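You operate a simulated robot arm through the tools that you are given. There is no shell and no other tool. Be economical: measure what you need, move in short steps, check, and stop when the job is done.

You run a simulated robot arm. Do the job below in one go: nothing can be reset, and whatever is moved stays where it is left.

Task
Open the yellow jar in the clamp, free it and tray it.
Fine: cap into the yellow holder, jar on the orange tray; the red jar stays capped.
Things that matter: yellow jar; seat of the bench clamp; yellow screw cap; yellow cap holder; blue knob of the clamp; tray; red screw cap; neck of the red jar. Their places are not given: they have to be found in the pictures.

The check looks at the end state, three seconds after you hand in, the way a careful person would. Anything else that was tipped, shoved, dropped, spilled or broken makes it a failure.

Robot
A 7-joint arm with a two-finger parallel gripper, fixed in place. Base frame: the origin is at the foot of the arm, x ahead of it, y to its left, z up; the work surface is at about z = 0. Lengths are in m, angles in rad, forces in N, time in s.
With the tool pointing down near the work surface it reaches from about 0.24 to 0.62 m from the base axis. Its first joint turns from -1.152 to 1.152 rad. Payload 2.6 kg.
The TCP is the grasp point between the finger pads, 0.03 m short of the fingertips. In the tool frame z runs along the fingers and y along their closing line. The gripper opens to 0.094 m. The fingers are 0.028 m wide and 0.01 m thick; the gripper's body (0.05 by 0.096 m) begins 0.055 m behind the TCP.
Orientation is that of the tool frame in the base frame, as a unit quaternion [w, x, y, z]. With the fingers straight down and closing along the base's y, the tool's x points along the base's -x, its y along +y and its z along -z.

Tools
- The arm moves only by the tool step_arm. Its arguments are lists of equal length, an entry for each row: "travel": the shift along the tool's x, y, z in units of 400 mm (1.0 is 400 mm), a list of three; "rotation": the turn, a rotation vector about the tool's x, y, z in units of 90 degrees (1.0 is 90 degrees), a list of three; "gripper": the opening, from 0 (shut) to 1 (fully open). In form: {"travel": [[tx, ty, tz], ...], "rotation": [[ax, ay, az], ...], "gripper": [gripper, ...]}. A call has 1 to 12 rows; each row is the pose to reach, as a shift and turn from the pose commanded when the call began, along the tool's axes at that moment. A call with a number of a shift or a turn outside -1 to 1 is refused whole. Rows are played at 5 a second. More than 0.05 m and 0.15 rad between two rows, or a gripper value outside its range, and nothing of the call is played. Where a pose cannot be reached the arm comes as near as it can. A force on the tool above 40 N (or 10 N above the force at the start of the call, whichever is more), or a blocked arm, ends the call early, and 0.2 s more pass. The fingers move at their own pace (about 0.072 m/s each) and stop on an object; they squeeze with about 26 N. The grip force told is the motor's: it shows also when the fingers shut on nothing. Time passes only in rows, and 0.2 s behind the last, so rows that repeat a pose let the fingers close. It gives the time, the measured TCP pose, the force on the tool (base axes), the opening and the grip force at its end, in the units of the frame above (readings bear some noise), and new pictures: "pictures" is both (left out), scene, wrist or none.
- Cameras (640 x 400 px; columns grow to the right, rows downward): "scene" is fixed at [0.0473, 0.4555, 0.5517]; the picture's right is [-0.55, -0.83, 0.00], its down [-0.60, 0.39, -0.70] and it looks along [0.58, -0.39, -0.71] (base axes); focal length 214 px, centre (320, 200). "wrist" rides on the gripper at [-0.037, 0, -0.058] in the tool frame; the picture's right is [0.00, -1.00, 0.00], its down [0.97, 0.00, -0.24] and it looks along [0.24, 0.00, 0.97] (tool axes); focal length 218 px, centre (320, 200).
- pixel_to_xyz(camera, pixels): for up to 12 pixels [column, row] of the newest picture of that camera ("zoom" is the newest enlarged one), the place [x, y, z] in the base frame of the surface seen there, good to about 0.002 m. The clock stands still meanwhile.
- enlarge(camera, box): a new picture of the part [left, top, right, bottom] of that camera's present view, enlarged. The clock stands still meanwhile.
- hand_in(): hands the job in; it is judged then, once.

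Keep the steps short. Do not move on a guess: measure, check each grasp and each placing, and mend mistakes. In all there are 80 turns and 120 pictures (those below and enlarged ones count). Leave the gripper open and the arm clear of the work at the hand-in unless told otherwise, and finish with a single line.

The tools are called after "Request:" as a command line: name --argument value ..., lists and objects as JSON in quotes. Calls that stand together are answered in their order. step_arm: Moves the arm, as the interface text tells. Its arguments: {"type":"object","properties":{"travel":{"type":"array","items":{"type":"array","items":{"type":"number"}}},"rotation":{"type":"array","items":{"type":"array","items":{"type":"number"}}},"gripper":{"type":"array","items":{"type":"number"}},"pictures":{"type":"string","enum":["both","scene","wrist","none"]}},"required":["travel","rotation","gripper"]} The other tools are called the same way: pixel_to_xyz (camera, pixels) gives the place of the surface under pixels of a picture; enlarge (camera, box) takes an enlarged picture of a part of a camera's view; hand_in () hands the job in.

At the start:

```text
time_s: 0.0
tool_pos: [0.2983, 0.1833, 0.3883]
tcp_rot: [0.001, 0.0, 1.0, 0.001]
contact_force: [-0.2, 0.1, -0.9]
gripper_width: 0.0941
finger_force: 0.1
```

scene: 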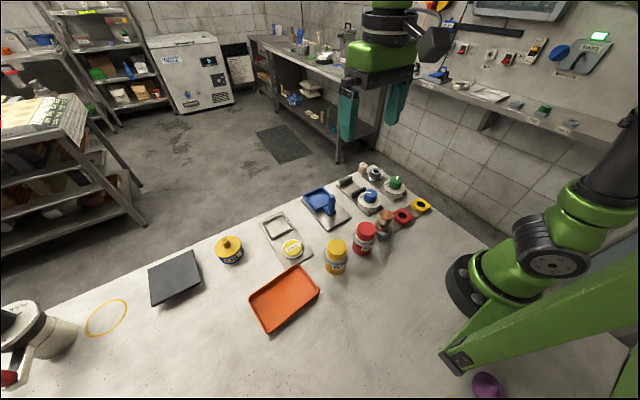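
wrist: 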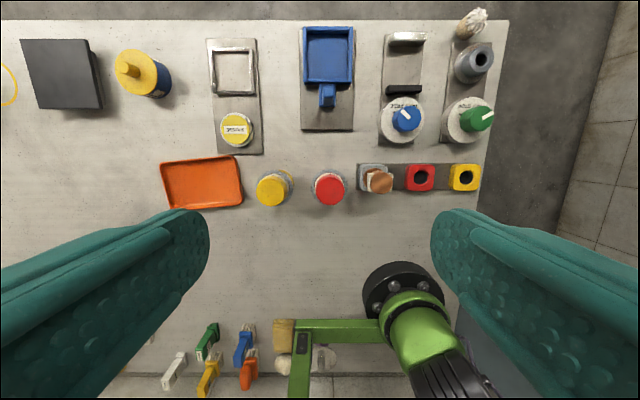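

I see the bench with a yellow and a red jar, an orange tray, several fixtures. I'll enlarge both pictures to identify the clamp, holder and knob.

Request:
enlarge --camera "wrist" --box '[140, 10, 500, 235]'

Request:
enlarge --camera "scene" --box '[240, 150, 440, 290]'

```text
1.78 times, centred on (320, 122) of wrist
```

zoom: 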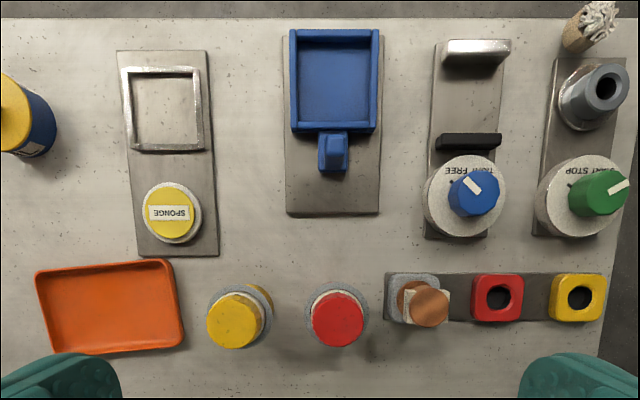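

```text
2.86 times, centred on (340, 220) of scene
```

zoom: 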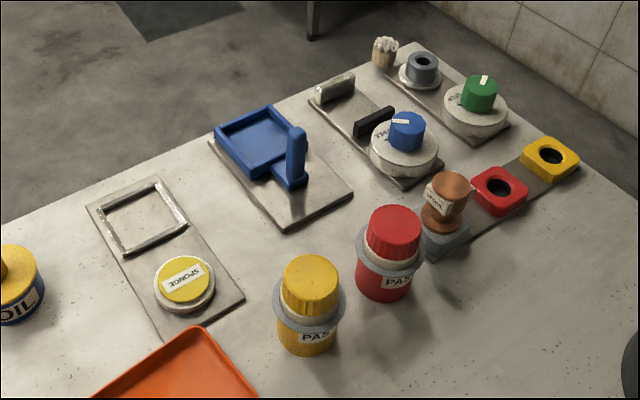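

The clamp looks like the plate with silver fixed jaw, black moving jaw and blue TIGHT/FREE knob; holders are the red/yellow square rings. I'll look closer and measure.

Request:
enlarge --camera "wrist" --box '[360, 20, 450, 150]'

Request:
enlarge --camera "scene" --box '[310, 160, 440, 290]'

Request:
pixel_to_xyz --camera "wrist" --pixels '[[272, 190], [329, 189], [465, 177], [406, 118], [388, 125], [405, 90], [406, 40], [406, 68], [205, 183], [420, 178], [235, 129], [380, 181]]'

Request:
pixel_to_xyz --camera "scene" --pixels '[[337, 244], [364, 230], [421, 206], [374, 190], [337, 256], [363, 245], [404, 214], [337, 267], [352, 182], [361, 193], [345, 188], [385, 213]]'

```text
3.08 times, centred on (405, 85) of wrist
```

zoom: 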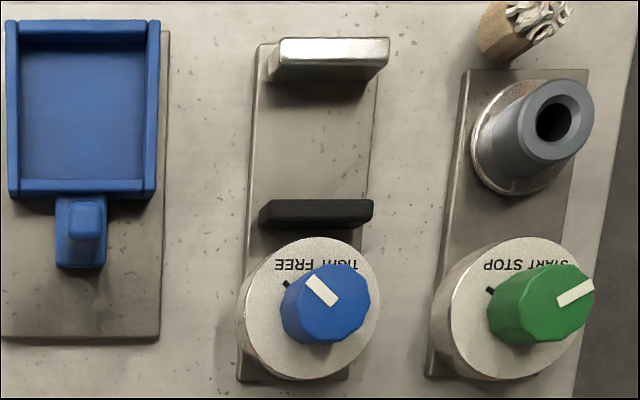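

```text
3.08 times, centred on (375, 225) of scene
```

zoom: 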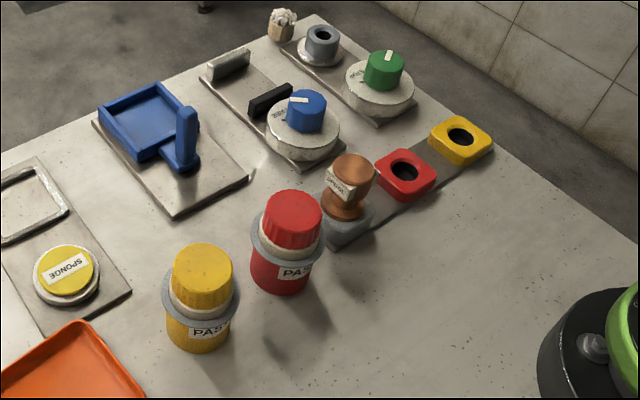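

```text
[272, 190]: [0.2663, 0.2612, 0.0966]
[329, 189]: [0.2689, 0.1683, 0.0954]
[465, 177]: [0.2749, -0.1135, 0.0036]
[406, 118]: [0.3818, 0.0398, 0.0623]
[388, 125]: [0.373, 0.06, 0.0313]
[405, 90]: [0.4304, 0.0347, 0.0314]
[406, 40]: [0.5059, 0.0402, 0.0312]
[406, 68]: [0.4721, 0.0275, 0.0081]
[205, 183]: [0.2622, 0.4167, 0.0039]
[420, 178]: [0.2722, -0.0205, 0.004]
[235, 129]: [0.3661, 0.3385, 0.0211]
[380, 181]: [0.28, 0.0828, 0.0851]
```

```text
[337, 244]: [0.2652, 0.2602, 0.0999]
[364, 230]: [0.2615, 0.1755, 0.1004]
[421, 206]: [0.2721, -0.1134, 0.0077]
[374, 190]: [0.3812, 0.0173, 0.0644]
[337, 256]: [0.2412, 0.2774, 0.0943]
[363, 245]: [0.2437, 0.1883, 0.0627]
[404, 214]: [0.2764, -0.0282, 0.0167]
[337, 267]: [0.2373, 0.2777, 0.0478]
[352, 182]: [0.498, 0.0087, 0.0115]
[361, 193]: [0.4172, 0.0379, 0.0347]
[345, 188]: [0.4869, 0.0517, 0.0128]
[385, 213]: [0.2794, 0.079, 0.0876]
```

Next I hover over the clamp at z≈0.25 for a straight-down look at knob and scale.

Request:
step_arm --travel '[[-0.04, -0.0715, 0.069], [-0.08, -0.143, 0.138], [-0.12, -0.2145, 0.207], [-0.16, -0.286, 0.276], [-0.2, -0.3575, 0.345], [-0.2, -0.3575, 0.345]]' --rotation '[[0, 0, 0], [0, 0, 0], [0, 0, 0], [0, 0, 0], [0, 0, 0], [0, 0, 0]]' --gripper '[1, 1, 1, 1, 1, 1]' --pictures "wrist"

```text
time_s: 1.4
tool_pos: [0.3788, 0.0399, 0.2492]
tcp_rot: [0.0, 0.0, 1.0, 0.0]
contact_force: [0.4, -0.5, 0.7]
gripper_width: 0.0938
finger_force: 0.1
```

wrist: 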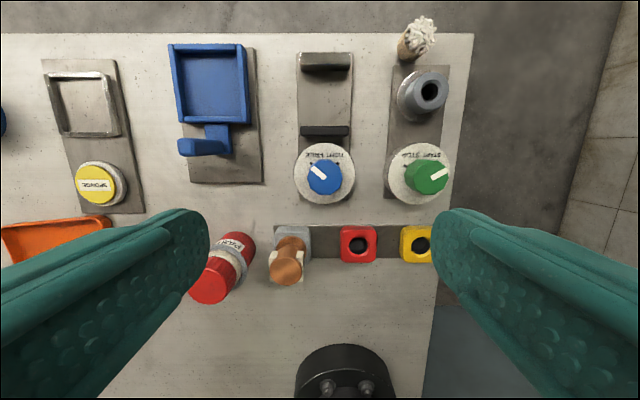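

Request:
enlarge --camera "wrist" --box '[280, 40, 370, 215]'

Request:
pixel_to_xyz --camera "wrist" --pixels '[[308, 168], [340, 179], [324, 162], [324, 193], [325, 137], [325, 129], [326, 66], [303, 60], [350, 60], [326, 72], [358, 244], [418, 244]]'

```text
2.29 times, centred on (325, 128) of wrist
```

zoom: 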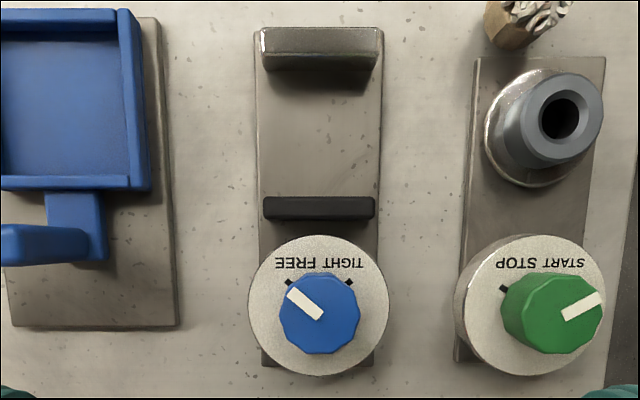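

```text
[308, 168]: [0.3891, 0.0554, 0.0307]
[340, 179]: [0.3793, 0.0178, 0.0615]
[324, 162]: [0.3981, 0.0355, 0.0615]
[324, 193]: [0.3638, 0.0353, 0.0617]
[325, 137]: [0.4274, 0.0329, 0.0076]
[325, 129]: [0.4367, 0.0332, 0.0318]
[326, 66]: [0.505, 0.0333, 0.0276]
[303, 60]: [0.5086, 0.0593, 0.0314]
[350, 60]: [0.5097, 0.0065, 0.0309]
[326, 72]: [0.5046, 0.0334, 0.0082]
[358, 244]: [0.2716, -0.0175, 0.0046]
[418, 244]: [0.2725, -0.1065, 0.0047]
```

The knob points at FREE; TIGHT is about 90° clockwise. Clamp seat is between jaws x≈0.44 and 0.503, y≈0.033. Now I go above the yellow jar at (0.265, 0.262) to measure it.

Request:
step_arm --travel '[[0.0475, 0.0925, 0.0125], [0.095, 0.185, 0.025], [0.1425, 0.2775, 0.0375], [0.19, 0.37, 0.05], [0.2375, 0.4625, 0.0625], [0.285, 0.555, 0.075], [0.285, 0.555, 0.075]]' --rotation '[[0, 0, 0], [0, 0, 0], [0, 0, 0], [0, 0, 0], [0, 0, 0], [0, 0, 0], [0, 0, 0]]' --gripper '[1, 1, 1, 1, 1, 1, 1]' --pictures "wrist"

Request:
enlarge --camera "scene" --box '[315, 225, 360, 280]'

Request:
enlarge --camera "wrist" --box '[220, 140, 480, 300]'

```text
time_s: 3.0
tool_pos: [0.2652, 0.2627, 0.2198]
tcp_rot: [-0.001, -0.001, 1.0, 0.0]
contact_force: [-0.2, 0.0, 0.7]
gripper_width: 0.0939
finger_force: 0.1
```

wrist: 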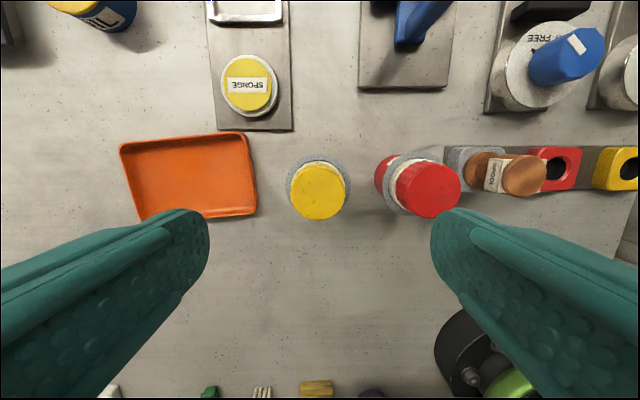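

```text
7.27 times, centred on (338, 252) of scene
```

zoom: 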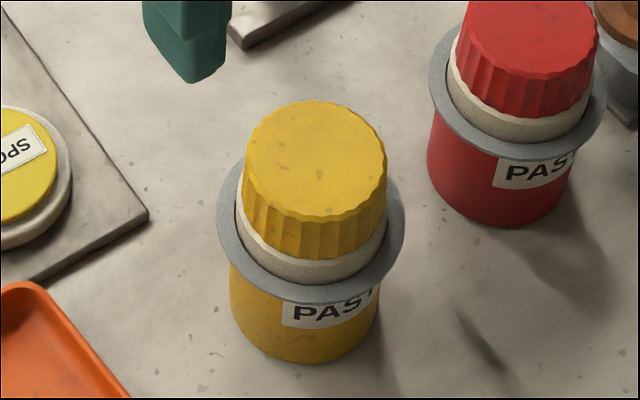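

```text
2.46 times, centred on (350, 220) of wrist
```

zoom: 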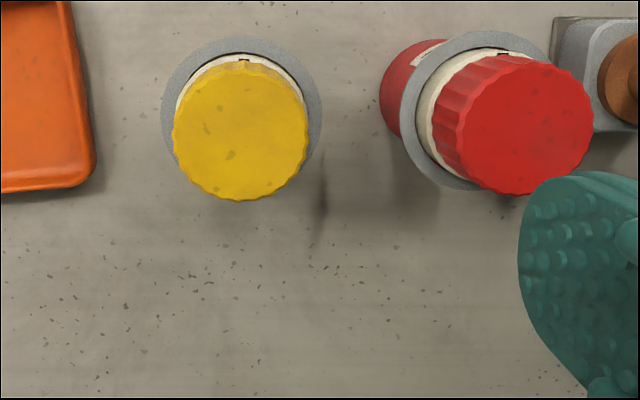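

I'll measure cap edges, collar edges and heights from both views.

Request:
pixel_to_xyz --camera "zoom" --pixels '[[178, 133], [303, 133], [240, 75], [240, 195], [240, 130], [168, 100], [316, 110], [245, 42], [437, 50], [410, 125], [182, 95], [245, 63]]'

Request:
pixel_to_xyz --camera "wrist" --pixels '[[188, 175], [125, 145], [253, 213], [240, 135], [142, 218], [318, 160], [348, 183], [289, 183], [428, 190], [390, 187]]'

Request:
pixel_to_xyz --camera "scene" --pixels '[[336, 258], [337, 266], [336, 263], [335, 273], [337, 261.5]]'

```text
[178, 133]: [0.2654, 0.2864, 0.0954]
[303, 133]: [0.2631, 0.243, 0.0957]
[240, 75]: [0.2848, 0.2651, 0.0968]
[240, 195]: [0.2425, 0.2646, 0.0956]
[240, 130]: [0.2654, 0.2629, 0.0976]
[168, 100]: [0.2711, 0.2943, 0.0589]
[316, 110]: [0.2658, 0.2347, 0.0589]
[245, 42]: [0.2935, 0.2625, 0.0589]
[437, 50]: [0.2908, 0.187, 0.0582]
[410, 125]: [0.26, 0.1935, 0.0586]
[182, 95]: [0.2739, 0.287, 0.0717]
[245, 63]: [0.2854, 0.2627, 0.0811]
```

```text
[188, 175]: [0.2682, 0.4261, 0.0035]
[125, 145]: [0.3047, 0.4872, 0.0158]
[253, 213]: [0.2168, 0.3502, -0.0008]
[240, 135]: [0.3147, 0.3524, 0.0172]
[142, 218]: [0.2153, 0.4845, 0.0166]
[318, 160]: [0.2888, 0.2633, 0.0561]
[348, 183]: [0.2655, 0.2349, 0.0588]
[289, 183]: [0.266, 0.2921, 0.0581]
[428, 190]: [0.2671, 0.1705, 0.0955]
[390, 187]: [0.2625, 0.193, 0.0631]
```

```text
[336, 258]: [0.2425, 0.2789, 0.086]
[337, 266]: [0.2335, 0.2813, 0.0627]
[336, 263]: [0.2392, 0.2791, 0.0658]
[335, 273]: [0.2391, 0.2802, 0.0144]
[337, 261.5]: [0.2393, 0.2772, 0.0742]
```

Jar axis ≈ (0.264, 0.264): cap r≈0.021 top z 0.096, collar r≈0.031 at z≈0.058. The red jar is close in y, so I'll turn the gripper 90° (closing along x, camera away from the red jar).

Request:
step_arm --travel '[[0, 0, 0], [0, 0, 0], [0, 0, 0], [0, 0, 0], [0, 0, 0], [0, 0, 0], [0, 0, 0], [0, 0, 0], [0, 0, 0], [0, 0, 0], [0.001, 0.001, 0], [0.001, 0.001, 0]]' --rotation '[[0, 0, -0.09], [0, 0, -0.18], [0, 0, -0.27], [0, 0, -0.36], [0, 0, -0.45], [0, 0, -0.54], [0, 0, -0.63], [0, 0, -0.72], [0, 0, -0.81], [0, 0, -0.9], [0, 0, -0.99], [0, 0, -1]]' --gripper '[1, 1, 1, 1, 1, 1, 1, 1, 1, 1, 1, 1]' --pictures "both"

```text
time_s: 5.6
tool_pos: [0.2641, 0.2616, 0.2192]
tcp_rot: [-0.001, 0.707, -0.707, 0.0]
contact_force: [-1.2, 0.3, 0.3]
gripper_width: 0.0939
finger_force: 0.1
```

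scene: 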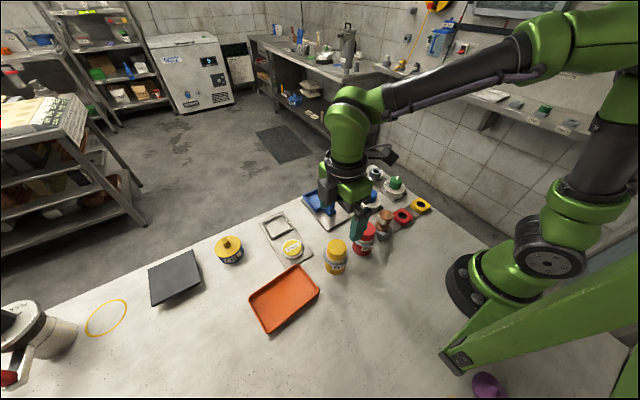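
wrist: 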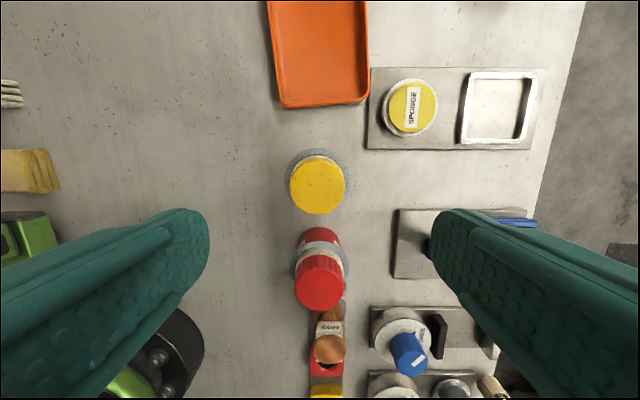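

Camera sits on +y. I descend to z≈0.14 and check the centring.

Request:
step_arm --travel '[[-0.004, 0, 0.1], [-0.004, 0, 0.2], [-0.004, 0, 0.2]]' --rotation '[[0, 0, 0], [0, 0, 0], [0, 0, 0]]' --gripper '[1, 1, 1]' --pictures "wrist"

Request:
pixel_to_xyz --camera "wrist" --pixels '[[280, 190], [362, 190], [320, 190], [320, 145], [320, 220]]'

```text
time_s: 6.4
tool_pos: [0.2625, 0.2635, 0.139]
tcp_rot: [0.0, -0.707, 0.707, 0.0]
contact_force: [-0.1, -0.8, 0.3]
gripper_width: 0.0939
finger_force: 0.1
```

wrist: 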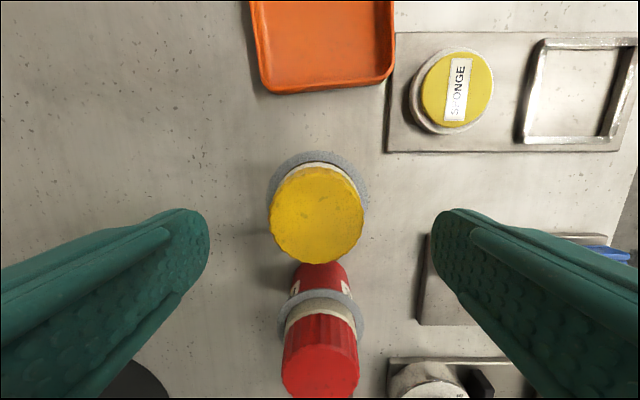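

```text
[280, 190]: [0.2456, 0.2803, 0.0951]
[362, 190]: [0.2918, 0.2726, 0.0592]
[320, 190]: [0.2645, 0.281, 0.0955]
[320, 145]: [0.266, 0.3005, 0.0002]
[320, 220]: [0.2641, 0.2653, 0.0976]
```

Centred to within 1 mm. Descend so the pads meet the collar (z≈0.062), staying open.

Request:
step_arm --travel '[[0, -0.002, 0.07], [0, -0.002, 0.14], [0, -0.002, 0.1925], [0, -0.002, 0.1925]]' --rotation '[[0, 0, 0], [0, 0, 0], [0, 0, 0], [0, 0, 0]]' --gripper '[1, 1, 1, 1]' --pictures "both"

```text
time_s: 7.4
tool_pos: [0.2652, 0.2636, 0.0614]
tcp_rot: [0.0, -0.707, 0.707, 0.001]
contact_force: [0.5, 0.7, 0.1]
gripper_width: 0.0941
finger_force: 0.0
```

scene: 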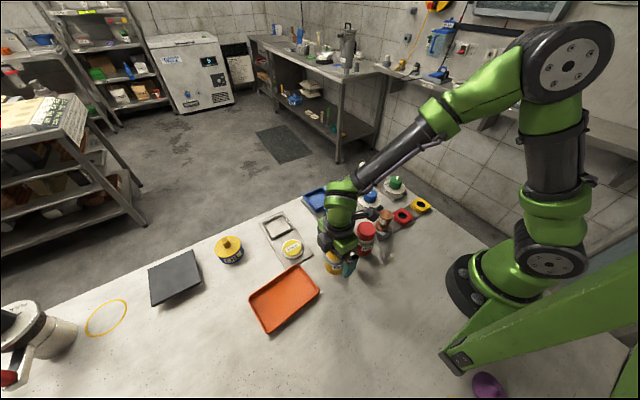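
wrist: 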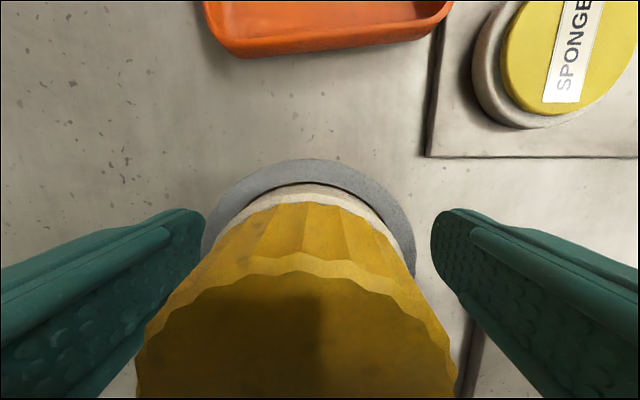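

Collar sits ~2 mm to the left of the finger midpoint, so I shift 2 mm towards -x, then close.

Request:
step_arm --travel '[[0, 0.005, 0], [0, 0.005, 0], [0, 0.005, 0], [0, 0.005, 0], [0, 0.005, 0]]' --rotation '[[0, 0, 0], [0, 0, 0], [0, 0, 0], [0, 0, 0], [0, 0, 0]]' --gripper '[1, 0.5, 0.5, 0.5, 0.5]' --pictures "wrist"

```text
time_s: 8.6
tool_pos: [0.2628, 0.2644, 0.062]
tcp_rot: [0.0, 0.707, -0.707, 0.0]
contact_force: [-0.2, -0.2, -0.3]
gripper_width: 0.0551
finger_force: 26.2
```

wrist: 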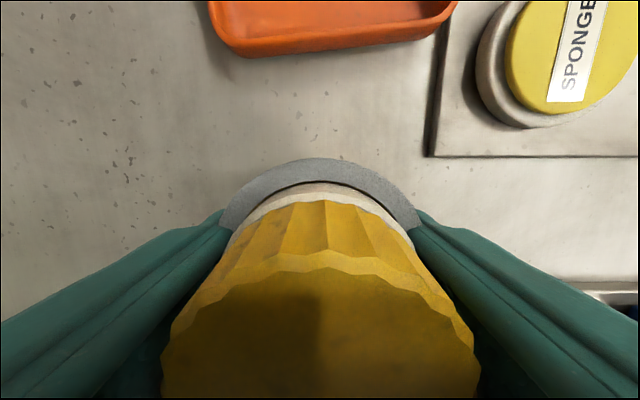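

Gripped at 0.055 m with 26 N. Lift 0.1 m and check.

Request:
step_arm --travel '[[0, 0, -0.05], [0, 0, -0.15], [0, 0, -0.25], [0, 0, -0.3], [0, 0, -0.3]]' --rotation '[[0, 0, 0], [0, 0, 0], [0, 0, 0], [0, 0, 0], [0, 0, 0]]' --gripper '[0.5, 0.5, 0.5, 0.5, 0.5]' --pictures "both"

Request:
enlarge --camera "scene" --box '[290, 170, 440, 290]'

```text
time_s: 9.8
tool_pos: [0.2629, 0.2639, 0.1808]
tcp_rot: [0.0, 0.707, -0.707, 0.0]
contact_force: [0.3, 0.3, -2.0]
gripper_width: 0.0549
finger_force: 25.5
```

scene: 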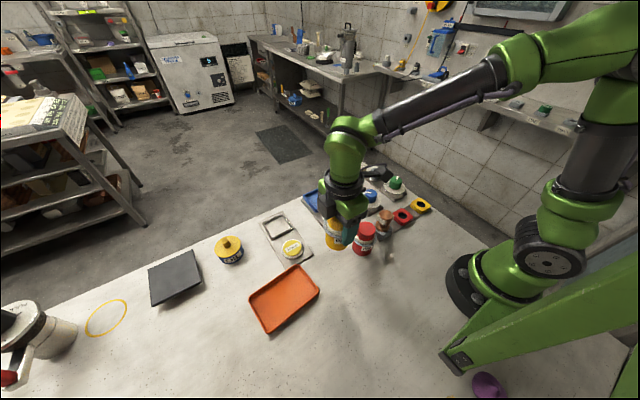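
wrist: 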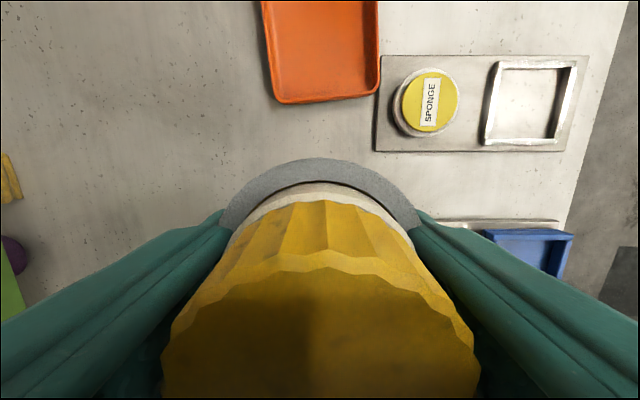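

```text
3.33 times, centred on (365, 230) of scene
```

zoom: 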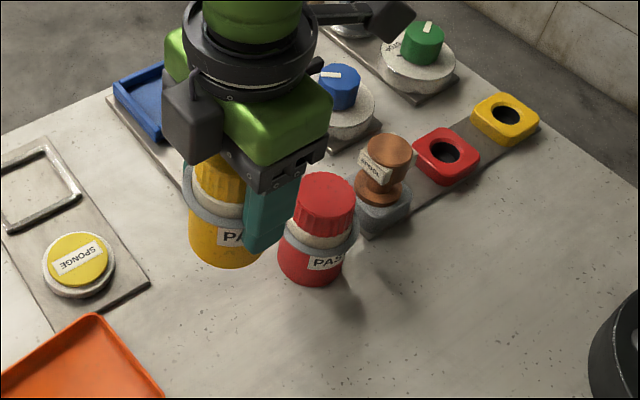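

Jar lifted cleanly, red jar untouched. Moving over the clamp seat (0.473, 0.033) at the same height.

Request:
step_arm --travel '[[0.0722, -0.0656, 0], [0.1444, -0.1313, 0], [0.2166, -0.1969, 0], [0.2888, -0.2625, 0], [0.361, -0.3281, 0], [0.4331, -0.3938, 0], [0.5053, -0.4594, 0], [0.5775, -0.525, 0], [0.5775, -0.525, 0]]' --rotation '[[0, 0, 0], [0, 0, 0], [0, 0, 0], [0, 0, 0], [0, 0, 0], [0, 0, 0], [0, 0, 0], [0, 0, 0], [0, 0, 0]]' --gripper '[0.5, 0.5, 0.5, 0.5, 0.5, 0.5, 0.5, 0.5, 0.5]' --pictures "both"

Request:
enlarge --camera "scene" --box '[310, 140, 430, 230]'

```text
time_s: 11.8
tool_pos: [0.4716, 0.0326, 0.1814]
tcp_rot: [0.0, 0.707, -0.707, 0.0]
contact_force: [0.4, 0.6, -2.3]
gripper_width: 0.0552
finger_force: 26.2
```

scene: 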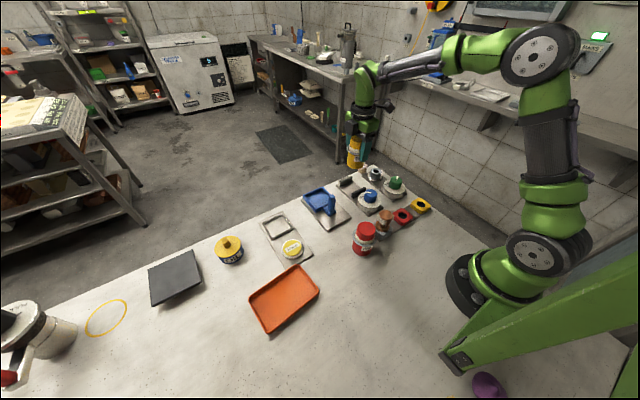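
wrist: 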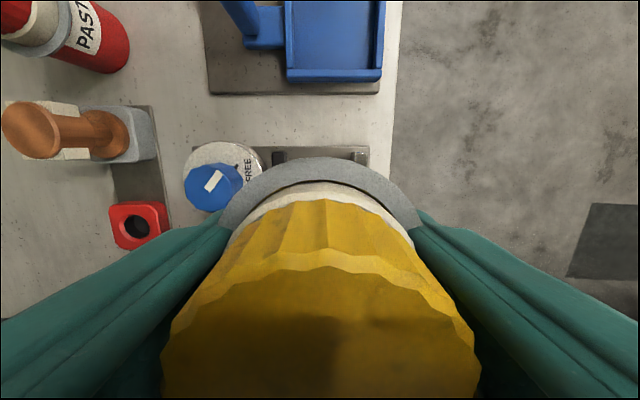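

```text
4.44 times, centred on (370, 185) of scene
```

zoom: 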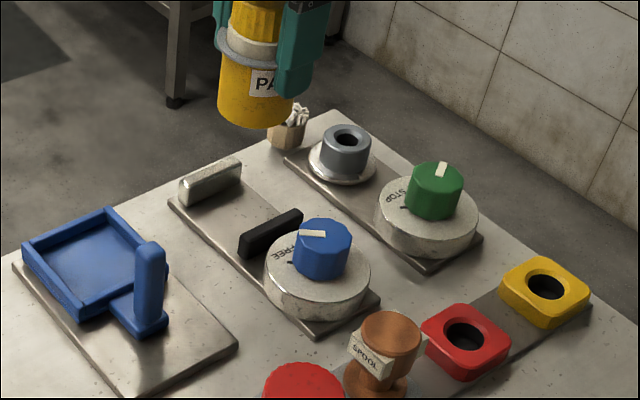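

Jar hangs over the seat. I measure the jaws once more with the unobstructed scene view.

Request:
pixel_to_xyz --camera "zoom" --pixels '[[212, 192], [210, 178], [208, 172], [236, 186], [182, 200], [265, 226], [262, 230], [262, 240], [240, 210], [245, 243], [300, 214], [250, 215]]'

```text
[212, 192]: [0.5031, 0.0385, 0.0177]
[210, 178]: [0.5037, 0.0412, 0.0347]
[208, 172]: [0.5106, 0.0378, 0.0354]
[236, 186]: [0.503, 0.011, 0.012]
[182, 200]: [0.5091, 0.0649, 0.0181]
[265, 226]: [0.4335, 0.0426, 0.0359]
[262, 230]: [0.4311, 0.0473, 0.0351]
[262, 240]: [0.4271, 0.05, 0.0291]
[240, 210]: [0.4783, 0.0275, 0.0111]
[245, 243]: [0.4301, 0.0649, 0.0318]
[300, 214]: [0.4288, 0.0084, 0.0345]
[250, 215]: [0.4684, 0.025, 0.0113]
```

Gap centre is x≈0.471, y≈0.033, plate z≈0.009; the jar is over it. Lower 0.105 m.

Request:
step_arm --travel '[[0, 0, 0.08], [0, 0, 0.16], [0, 0, 0.22], [0, 0, 0.2575], [0, 0, 0.2625], [0, 0, 0.2625]]' --rotation '[[0, 0, 0], [0, 0, 0], [0, 0, 0], [0, 0, 0], [0, 0, 0], [0, 0, 0]]' --gripper '[0.5, 0.5, 0.5, 0.5, 0.5, 0.5]' --pictures "both"

Request:
enlarge --camera "scene" --box '[310, 140, 430, 230]'

```text
time_s: 13.2
tool_pos: [0.473, 0.0342, 0.0764]
tcp_rot: [0.0, 0.708, -0.706, 0.0]
contact_force: [0.3, 0.1, -1.8]
gripper_width: 0.055
finger_force: 25.5
```

scene: 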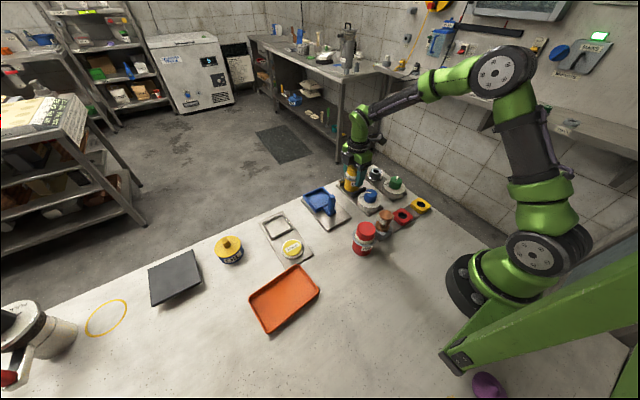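
wrist: 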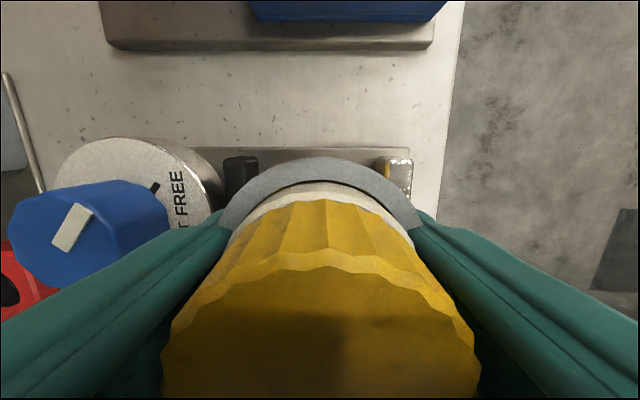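

```text
4.44 times, centred on (370, 185) of scene
```

zoom: 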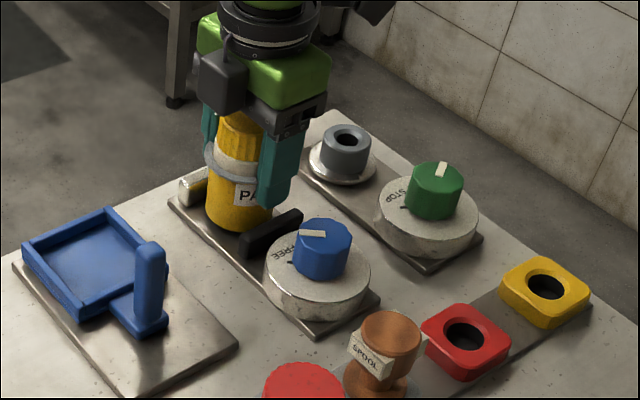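

Jar is between the jaws, no contact yet. Creep down up to 6 mm and read the force.

Request:
step_arm --travel '[[0, 0, 0.005], [0, 0, 0.009], [0, 0, 0.0125], [0, 0, 0.0125]]' --rotation '[[0, 0, 0], [0, 0, 0], [0, 0, 0], [0, 0, 0]]' --gripper '[0.5, 0.5, 0.5, 0.5]' --pictures "none"

```text
time_s: 14.2
tool_pos: [0.472, 0.0328, 0.0705]
tcp_rot: [0.0, -0.707, 0.707, 0.0]
contact_force: [-0.5, 0.2, -1.5]
gripper_width: 0.0552
finger_force: 25.6
```

Request:
step_arm --travel '[[0, 0, 0.002], [0, 0, 0.004], [0, 0, 0.004]]' --rotation '[[0, 0, 0], [0, 0, 0], [0, 0, 0]]' --gripper '[0.5, 0.5, 0.5]' --pictures "none"

```text
time_s: 15.0
tool_pos: [0.4735, 0.033, 0.0702]
tcp_rot: [0.0, 0.707, -0.707, 0.0]
contact_force: [-0.5, -0.3, -3.4]
gripper_width: 0.0551
finger_force: 25.9
```

Z barely changed; one more small step to confirm contact.

Request:
step_arm --travel '[[0, 0, 0.003], [0, 0, 0.005], [0, 0, 0.005]]' --rotation '[[0, 0, 0], [0, 0, 0], [0, 0, 0]]' --gripper '[0.5, 0.5, 0.5]' --pictures "scene"

Request:
enlarge --camera "scene" --box '[330, 150, 390, 220]'

```text
time_s: 15.8
tool_pos: [0.4726, 0.0332, 0.0686]
tcp_rot: [-0.001, 0.707, -0.707, 0.0]
contact_force: [-7.5, -2.0, 22.2]
gripper_width: 0.0551
finger_force: 25.6
```

scene: 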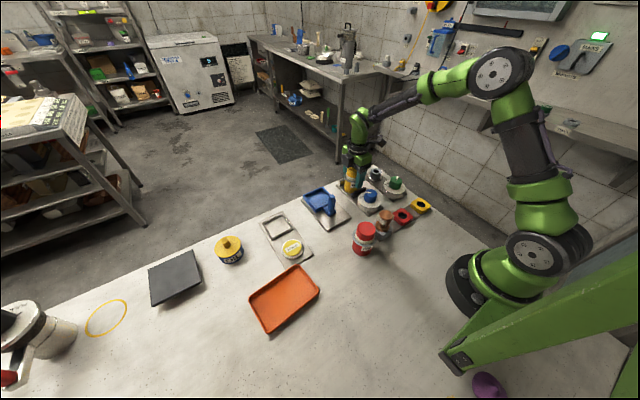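

```text
5.71 times, centred on (360, 185) of scene
```

zoom: 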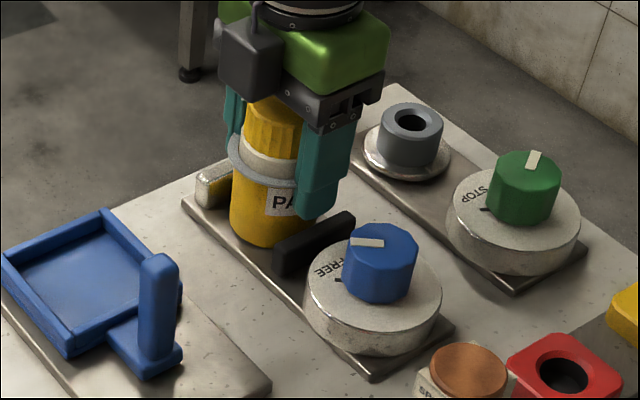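

Seated (22 N). Back off 1 mm, open, and rise straight up.

Request:
step_arm --travel '[[0, 0, -0.003], [0, 0, -0.003], [0, 0, -0.003], [0, 0, -0.003], [0, 0, -0.08], [0, 0, -0.18], [0, 0, -0.28], [0, 0, -0.28]]' --rotation '[[0, 0, 0], [0, 0, 0], [0, 0, 0], [0, 0, 0], [0, 0, 0], [0, 0, 0], [0, 0, 0], [0, 0, 0]]' --gripper '[0.5, 0.85, 0.85, 0.85, 0.85, 0.85, 0.85, 0.85]' --pictures "both"

Request:
enlarge --camera "scene" --box '[330, 150, 390, 220]'

```text
time_s: 17.6
tool_pos: [0.4729, 0.0326, 0.1806]
tcp_rot: [0.0, -0.707, 0.707, 0.0]
contact_force: [0.3, -0.5, -0.4]
gripper_width: 0.0801
finger_force: 0.0
```

scene: 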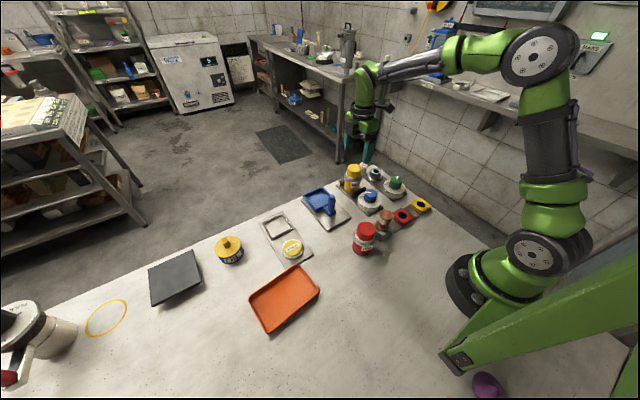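
wrist: 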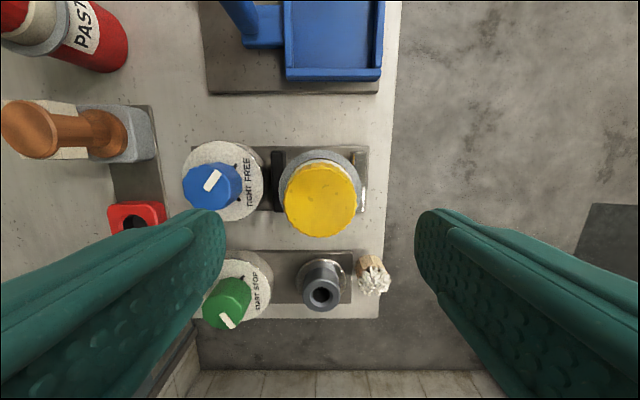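

```text
5.71 times, centred on (360, 185) of scene
```

zoom: 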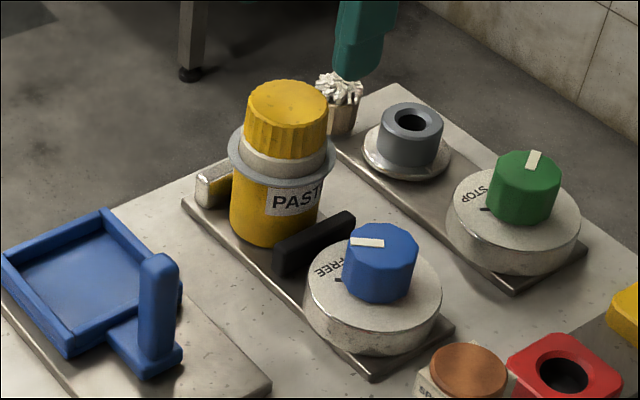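

Jar stands upright, centred. Now go above the blue knob (0.381, 0.0355), opening narrowed to 0.06, and check at z≈0.13.

Request:
step_arm --travel '[[-0.004, 0.115, 0], [-0.0075, 0.23, 0], [-0.0075, 0.23, 0.06], [-0.0075, 0.23, 0.125], [-0.0075, 0.23, 0.125]]' --rotation '[[0, 0, 0], [0, 0, 0], [0, 0, 0], [0, 0, 0], [0, 0, 0]]' --gripper '[0.64, 0.64, 0.64, 0.64, 0.64]' --pictures "wrist"

```text
time_s: 18.8
tool_pos: [0.3817, 0.0366, 0.1293]
tcp_rot: [0.0, 0.707, -0.707, 0.0]
contact_force: [0.6, 0.1, -0.8]
gripper_width: 0.0603
finger_force: 0.1
```

wrist: 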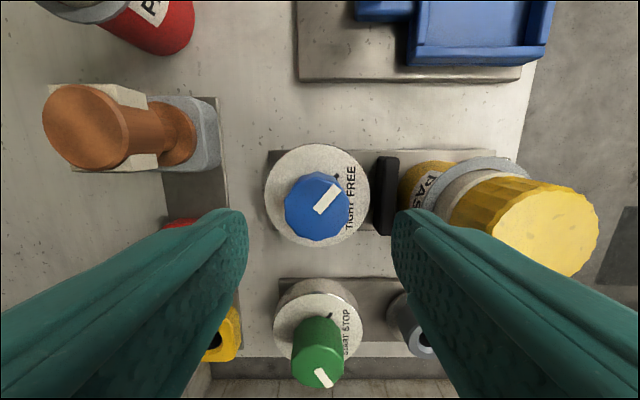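

Request:
pixel_to_xyz --camera "wrist" --pixels '[[318, 176], [318, 238], [288, 207], [347, 207]]'

Request:
enlarge --camera "wrist" --box '[250, 130, 390, 260]'

```text
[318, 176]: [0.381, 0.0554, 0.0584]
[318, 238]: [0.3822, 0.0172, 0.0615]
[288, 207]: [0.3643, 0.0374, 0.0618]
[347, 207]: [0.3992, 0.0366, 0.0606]
```

```text
3.08 times, centred on (320, 195) of wrist
```

zoom: 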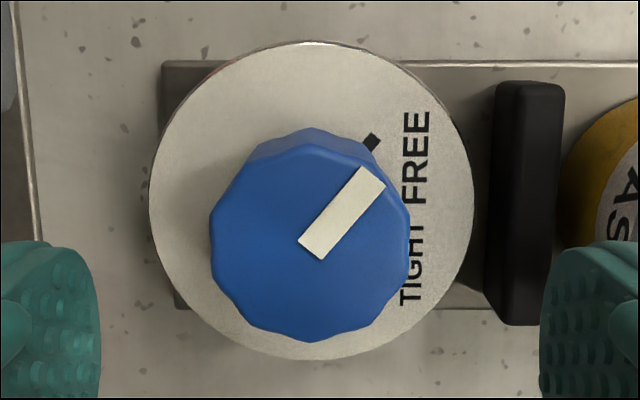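

Knob centre (0.382, 0.0355). Descend to z≈0.066 (tips above dial at 0.031) and close.

Request:
step_arm --travel '[[0.0025, 0, 0.07], [0.0025, 0, 0.14], [0.0025, 0, 0.158], [0.0025, 0, 0.158], [0.0025, 0, 0.158], [0.0025, 0, 0.158]]' --rotation '[[0, 0, 0], [0, 0, 0], [0, 0, 0], [0, 0, 0], [0, 0, 0], [0, 0, 0]]' --gripper '[0.64, 0.64, 0.64, 0.3, 0.3, 0.3]' --pictures "wrist"

```text
time_s: 20.2
tool_pos: [0.3792, 0.0356, 0.0664]
tcp_rot: [-0.001, -0.707, 0.708, 0.0]
contact_force: [-11.3, -0.8, 0.7]
gripper_width: 0.04
finger_force: 45.3
```

wrist: 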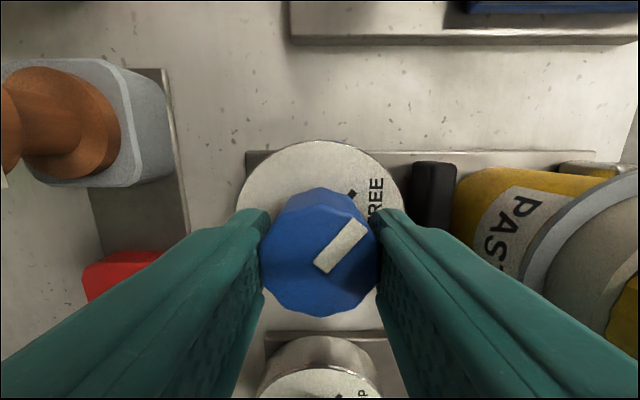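

Gripped at 0.040 m, with an 11 N x push, so I ease 2 mm to -x, then turn clockwise (+tool z) 90° in small rows.

Request:
step_arm --travel '[[0, 0.005, 0], [0, 0.005, 0], [0, 0.005, 0], [0, 0.005, 0], [0, 0.005, 0], [0, 0.005, 0], [0, 0.005, 0], [0, 0.005, 0], [0, 0.005, 0], [0, 0.005, 0], [0, 0.005, 0], [0, 0.005, 0]]' --rotation '[[0, 0, 0], [0, 0, 0.09], [0, 0, 0.18], [0, 0, 0.27], [0, 0, 0.36], [0, 0, 0.45], [0, 0, 0.54], [0, 0, 0.63], [0, 0, 0.72], [0, 0, 0.81], [0, 0, 0.9], [0, 0, 0.99]]' --gripper '[0.3, 0.3, 0.3, 0.3, 0.3, 0.3, 0.3, 0.3, 0.3, 0.3, 0.3, 0.3]' --pictures "both"

Request:
enlarge --camera "wrist" --box '[220, 100, 420, 330]'

```text
time_s: 21.8
tool_pos: [0.3793, 0.0358, 0.0658]
tcp_rot: [0.001, -0.38, 0.925, -0.001]
contact_force: [3.8, 0.6, -3.4]
gripper_width: 0.0396
finger_force: 45.5
stopped in row 7: the force on the tool passed its limit (the readings are from after the stop); the commanded pose is now the measured one
```

scene: 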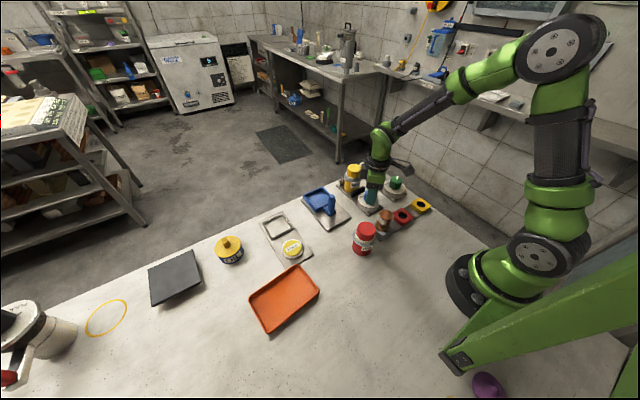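
wrist: 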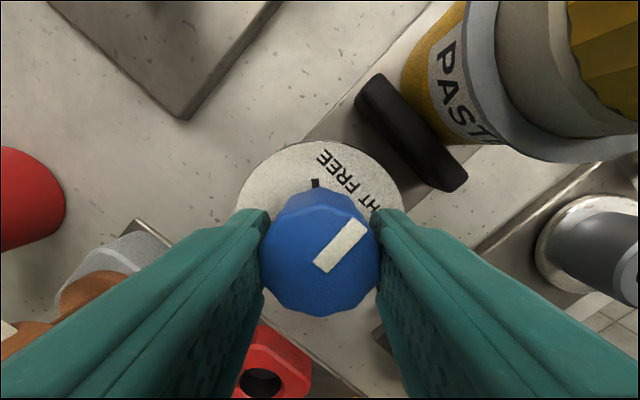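

```text
1.74 times, centred on (320, 215) of wrist
```

zoom: 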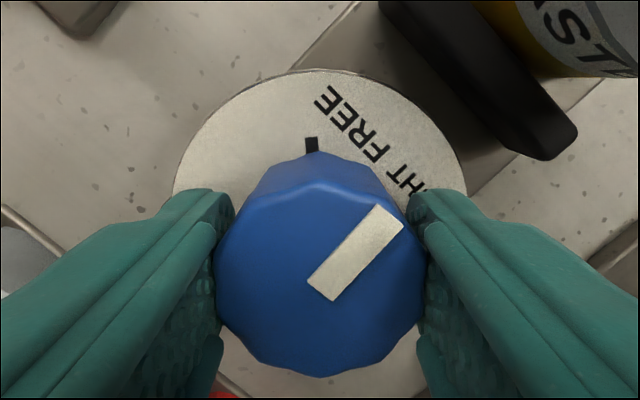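

The knob turned 45° with the gripper; force limit tripped, now the commanded pose is re-centred. Continue in smaller rows.

Request:
step_arm --travel '[[0, 0, 0], [0, 0, 0], [0, 0, 0], [0, 0, 0], [0, 0, 0], [0, 0, 0], [0, 0, 0], [0, 0, 0]]' --rotation '[[0, 0, 0], [0, 0, 0.06], [0, 0, 0.12], [0, 0, 0.18], [0, 0, 0.24], [0, 0, 0.3], [0, 0, 0.36], [0, 0, 0.42]]' --gripper '[0.3, 0.3, 0.3, 0.3, 0.3, 0.3, 0.3, 0.3]' --pictures "wrist"

Request:
enlarge --camera "wrist" --box '[220, 100, 420, 330]'

```text
time_s: 23.6
tool_pos: [0.3801, 0.0339, 0.0673]
tcp_rot: [0.002, -0.058, 0.998, 0.0]
contact_force: [-1.3, -0.8, 0.9]
gripper_width: 0.0397
finger_force: 45.0
```

wrist: 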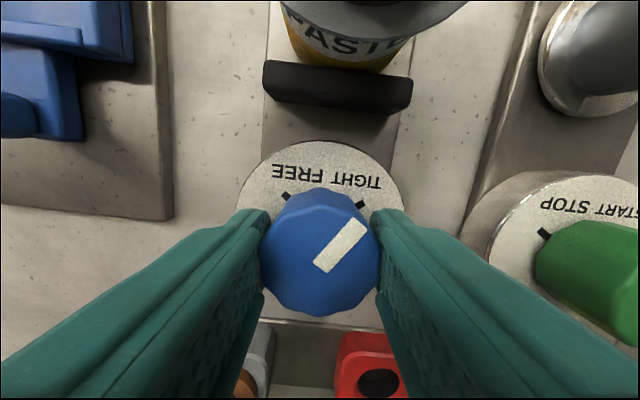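

```text
1.74 times, centred on (320, 215) of wrist
```

zoom: 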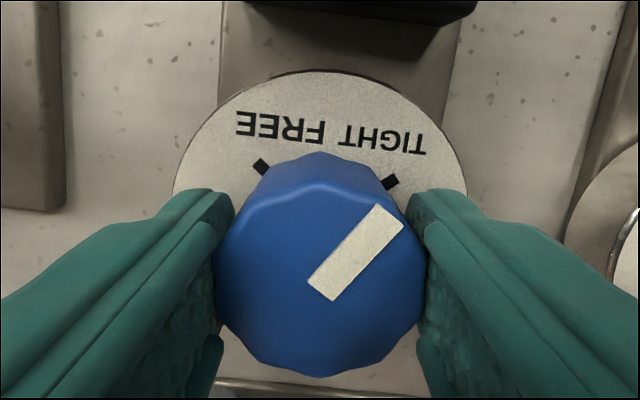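

Pointer almost at the TIGHT tick; ~10° more.

Request:
step_arm --travel '[[0, 0, 0], [0, 0, 0], [0, 0, 0], [0, 0, 0]]' --rotation '[[0, 0, 0.05], [0, 0, 0.1], [0, 0, 0.14], [0, 0, 0.14]]' --gripper '[0.3, 0.3, 0.3, 0.3]' --pictures "wrist"

Request:
enlarge --camera "wrist" --box '[220, 20, 420, 330]'

```text
time_s: 24.6
tool_pos: [0.3803, 0.0347, 0.0668]
tcp_rot: [0.001, 0.05, 0.999, 0.0]
contact_force: [1.9, -1.4, -4.4]
gripper_width: 0.0396
finger_force: 44.9
```

wrist: 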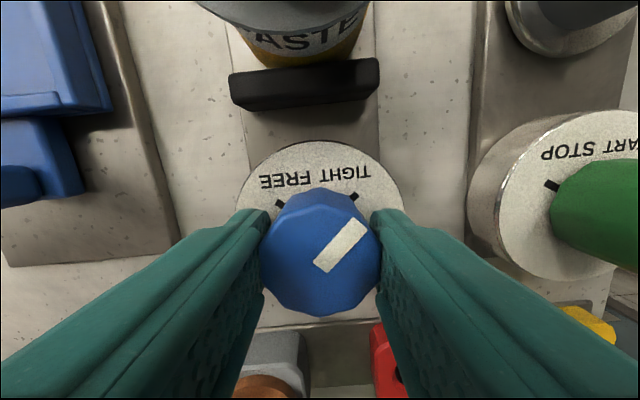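

```text
1.29 times, centred on (320, 175) of wrist
```

zoom: 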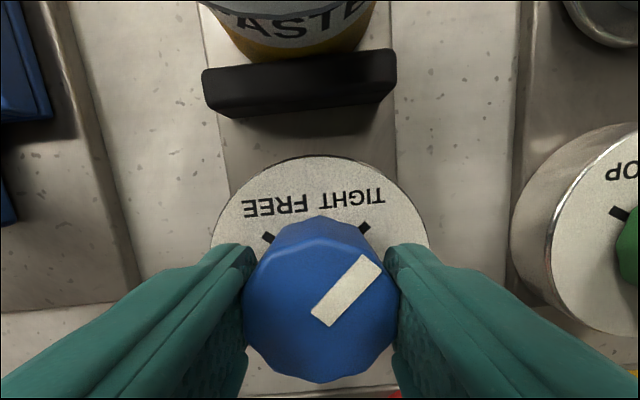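

The jaw is against the jar. Release, rise and inspect from above.

Request:
step_arm --travel '[[0, 0, 0], [0, 0, 0], [0, 0, 0], [0, 0, -0.1], [0, 0, -0.2], [0, 0, -0.3], [0, 0, -0.3]]' --rotation '[[0, 0, 0], [0, 0, 0], [0, 0, 0], [0, 0, 0], [0, 0, -0.03], [0, 0, -0.06], [0, 0, -0.06]]' --gripper '[0.6, 0.6, 0.6, 0.6, 0.6, 0.6, 0.6]' --pictures "wrist"

Request:
enlarge --camera "wrist" --box '[240, 20, 400, 240]'

Request:
enlarge --camera "scene" --box '[330, 150, 390, 220]'

```text
time_s: 26.2
tool_pos: [0.3798, 0.0342, 0.1867]
tcp_rot: [0.001, 0.003, 1.0, 0.0]
contact_force: [-0.3, -0.5, 0.4]
gripper_width: 0.0564
finger_force: 0.0
```

wrist: 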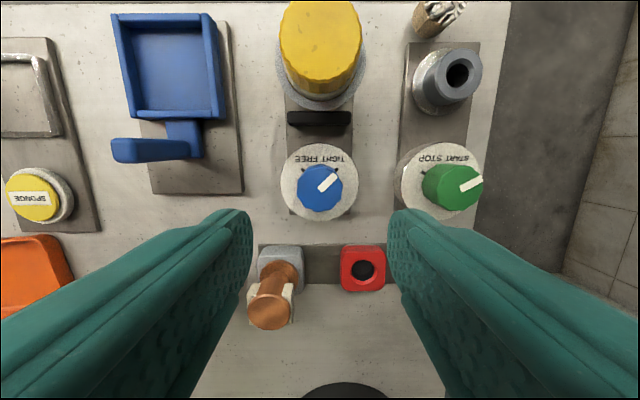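

```text
1.82 times, centred on (320, 130) of wrist
```

zoom: 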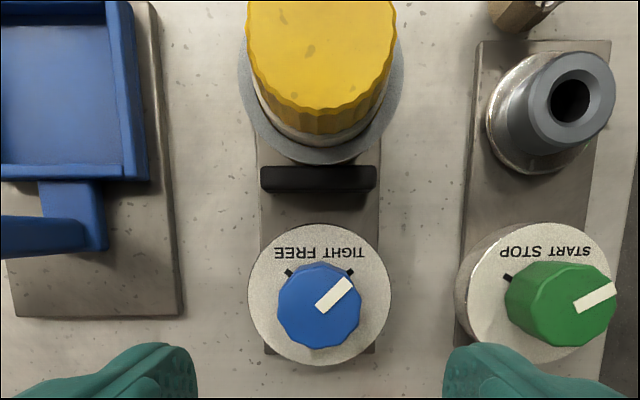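

```text
5.71 times, centred on (360, 185) of scene
```

zoom: 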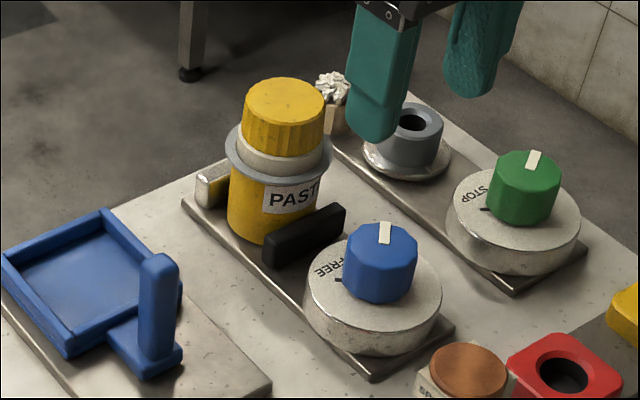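

Knob is on TIGHT and the jaw holds the jar. Now move above the jar to look at the cap.

Request:
step_arm --travel '[[-0.1, 0, -0.03], [-0.2, 0.002, -0.03], [-0.25, 0.002, -0.03], [-0.25, 0.002, -0.03]]' --rotation '[[0, 0, 0], [0, 0, 0], [0, 0, 0], [0, 0, 0]]' --gripper '[0.7, 0.7, 0.7, 0.7]' --pictures "wrist"

Request:
enlarge --camera "wrist" --box '[250, 120, 390, 250]'

```text
time_s: 27.2
tool_pos: [0.4784, 0.0348, 0.1982]
tcp_rot: [0.002, 0.003, 1.0, 0.0]
contact_force: [-0.4, -0.8, -0.6]
gripper_width: 0.0657
finger_force: 0.0
```

wrist: 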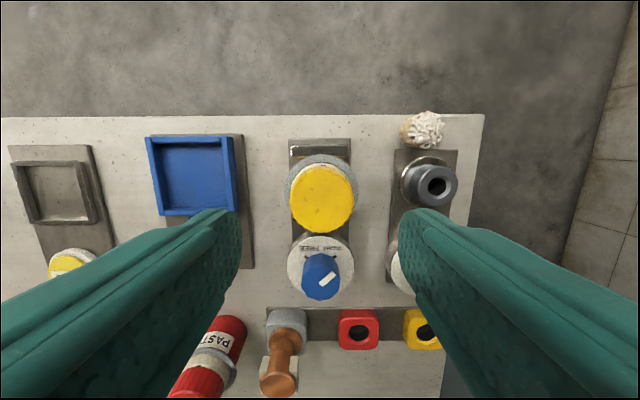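

```text
3.08 times, centred on (320, 185) of wrist
```

zoom: 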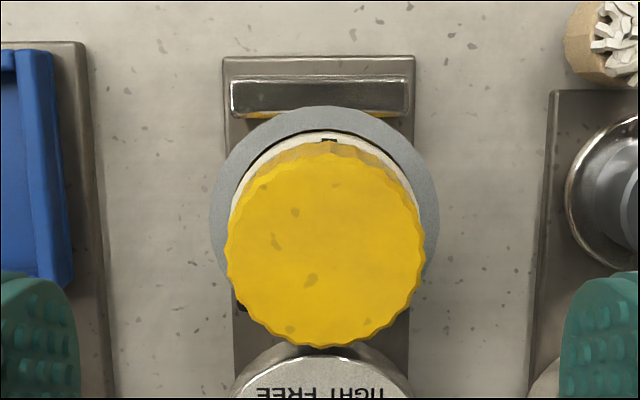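

Request:
pixel_to_xyz --camera "zoom" --pixels '[[325, 250], [232, 250], [418, 250], [325, 160], [325, 335], [330, 120], [222, 200], [428, 200]]'

Request:
pixel_to_xyz --camera "scene" --pixels '[[354, 170], [354, 177], [355, 179]]'

```text
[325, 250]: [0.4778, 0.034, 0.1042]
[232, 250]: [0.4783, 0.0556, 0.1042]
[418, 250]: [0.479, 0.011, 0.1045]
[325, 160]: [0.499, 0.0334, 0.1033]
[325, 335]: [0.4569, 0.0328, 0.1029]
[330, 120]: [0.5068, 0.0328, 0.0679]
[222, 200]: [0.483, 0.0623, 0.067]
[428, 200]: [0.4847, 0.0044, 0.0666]
```

```text
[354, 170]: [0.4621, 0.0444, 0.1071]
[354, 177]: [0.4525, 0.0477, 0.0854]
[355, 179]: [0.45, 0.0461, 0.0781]
```

Cap axis (0.478, 0.0335), top z 0.104. I pre-turn the gripper clockwise by ~90° at height so that I can unscrew counter-clockwise with long range.

Request:
step_arm --travel '[[0, 0, 0], [0, 0, 0], [0, 0, 0], [0, 0, 0], [0, 0, 0], [0, 0, 0], [0, 0, 0], [0, 0, 0], [0, 0, 0], [0, 0, 0], [0, -0.002, 0], [0, -0.002, 0]]' --rotation '[[0, 0, 0.09], [0, 0, 0.18], [0, 0, 0.27], [0, 0, 0.36], [0, 0, 0.45], [0, 0, 0.54], [0, 0, 0.63], [0, 0, 0.72], [0, 0, 0.81], [0, 0, 0.9], [0, 0, 0.99], [0, 0, 1]]' --gripper '[0.7, 0.7, 0.7, 0.7, 0.7, 0.7, 0.7, 0.7, 0.7, 0.7, 0.7, 0.7]' --pictures "none"

```text
time_s: 29.8
tool_pos: [0.4792, 0.0347, 0.1992]
tcp_rot: [0.001, 0.71, 0.704, 0.001]
contact_force: [1.1, 0.5, 0.0]
gripper_width: 0.0658
finger_force: 0.1
```

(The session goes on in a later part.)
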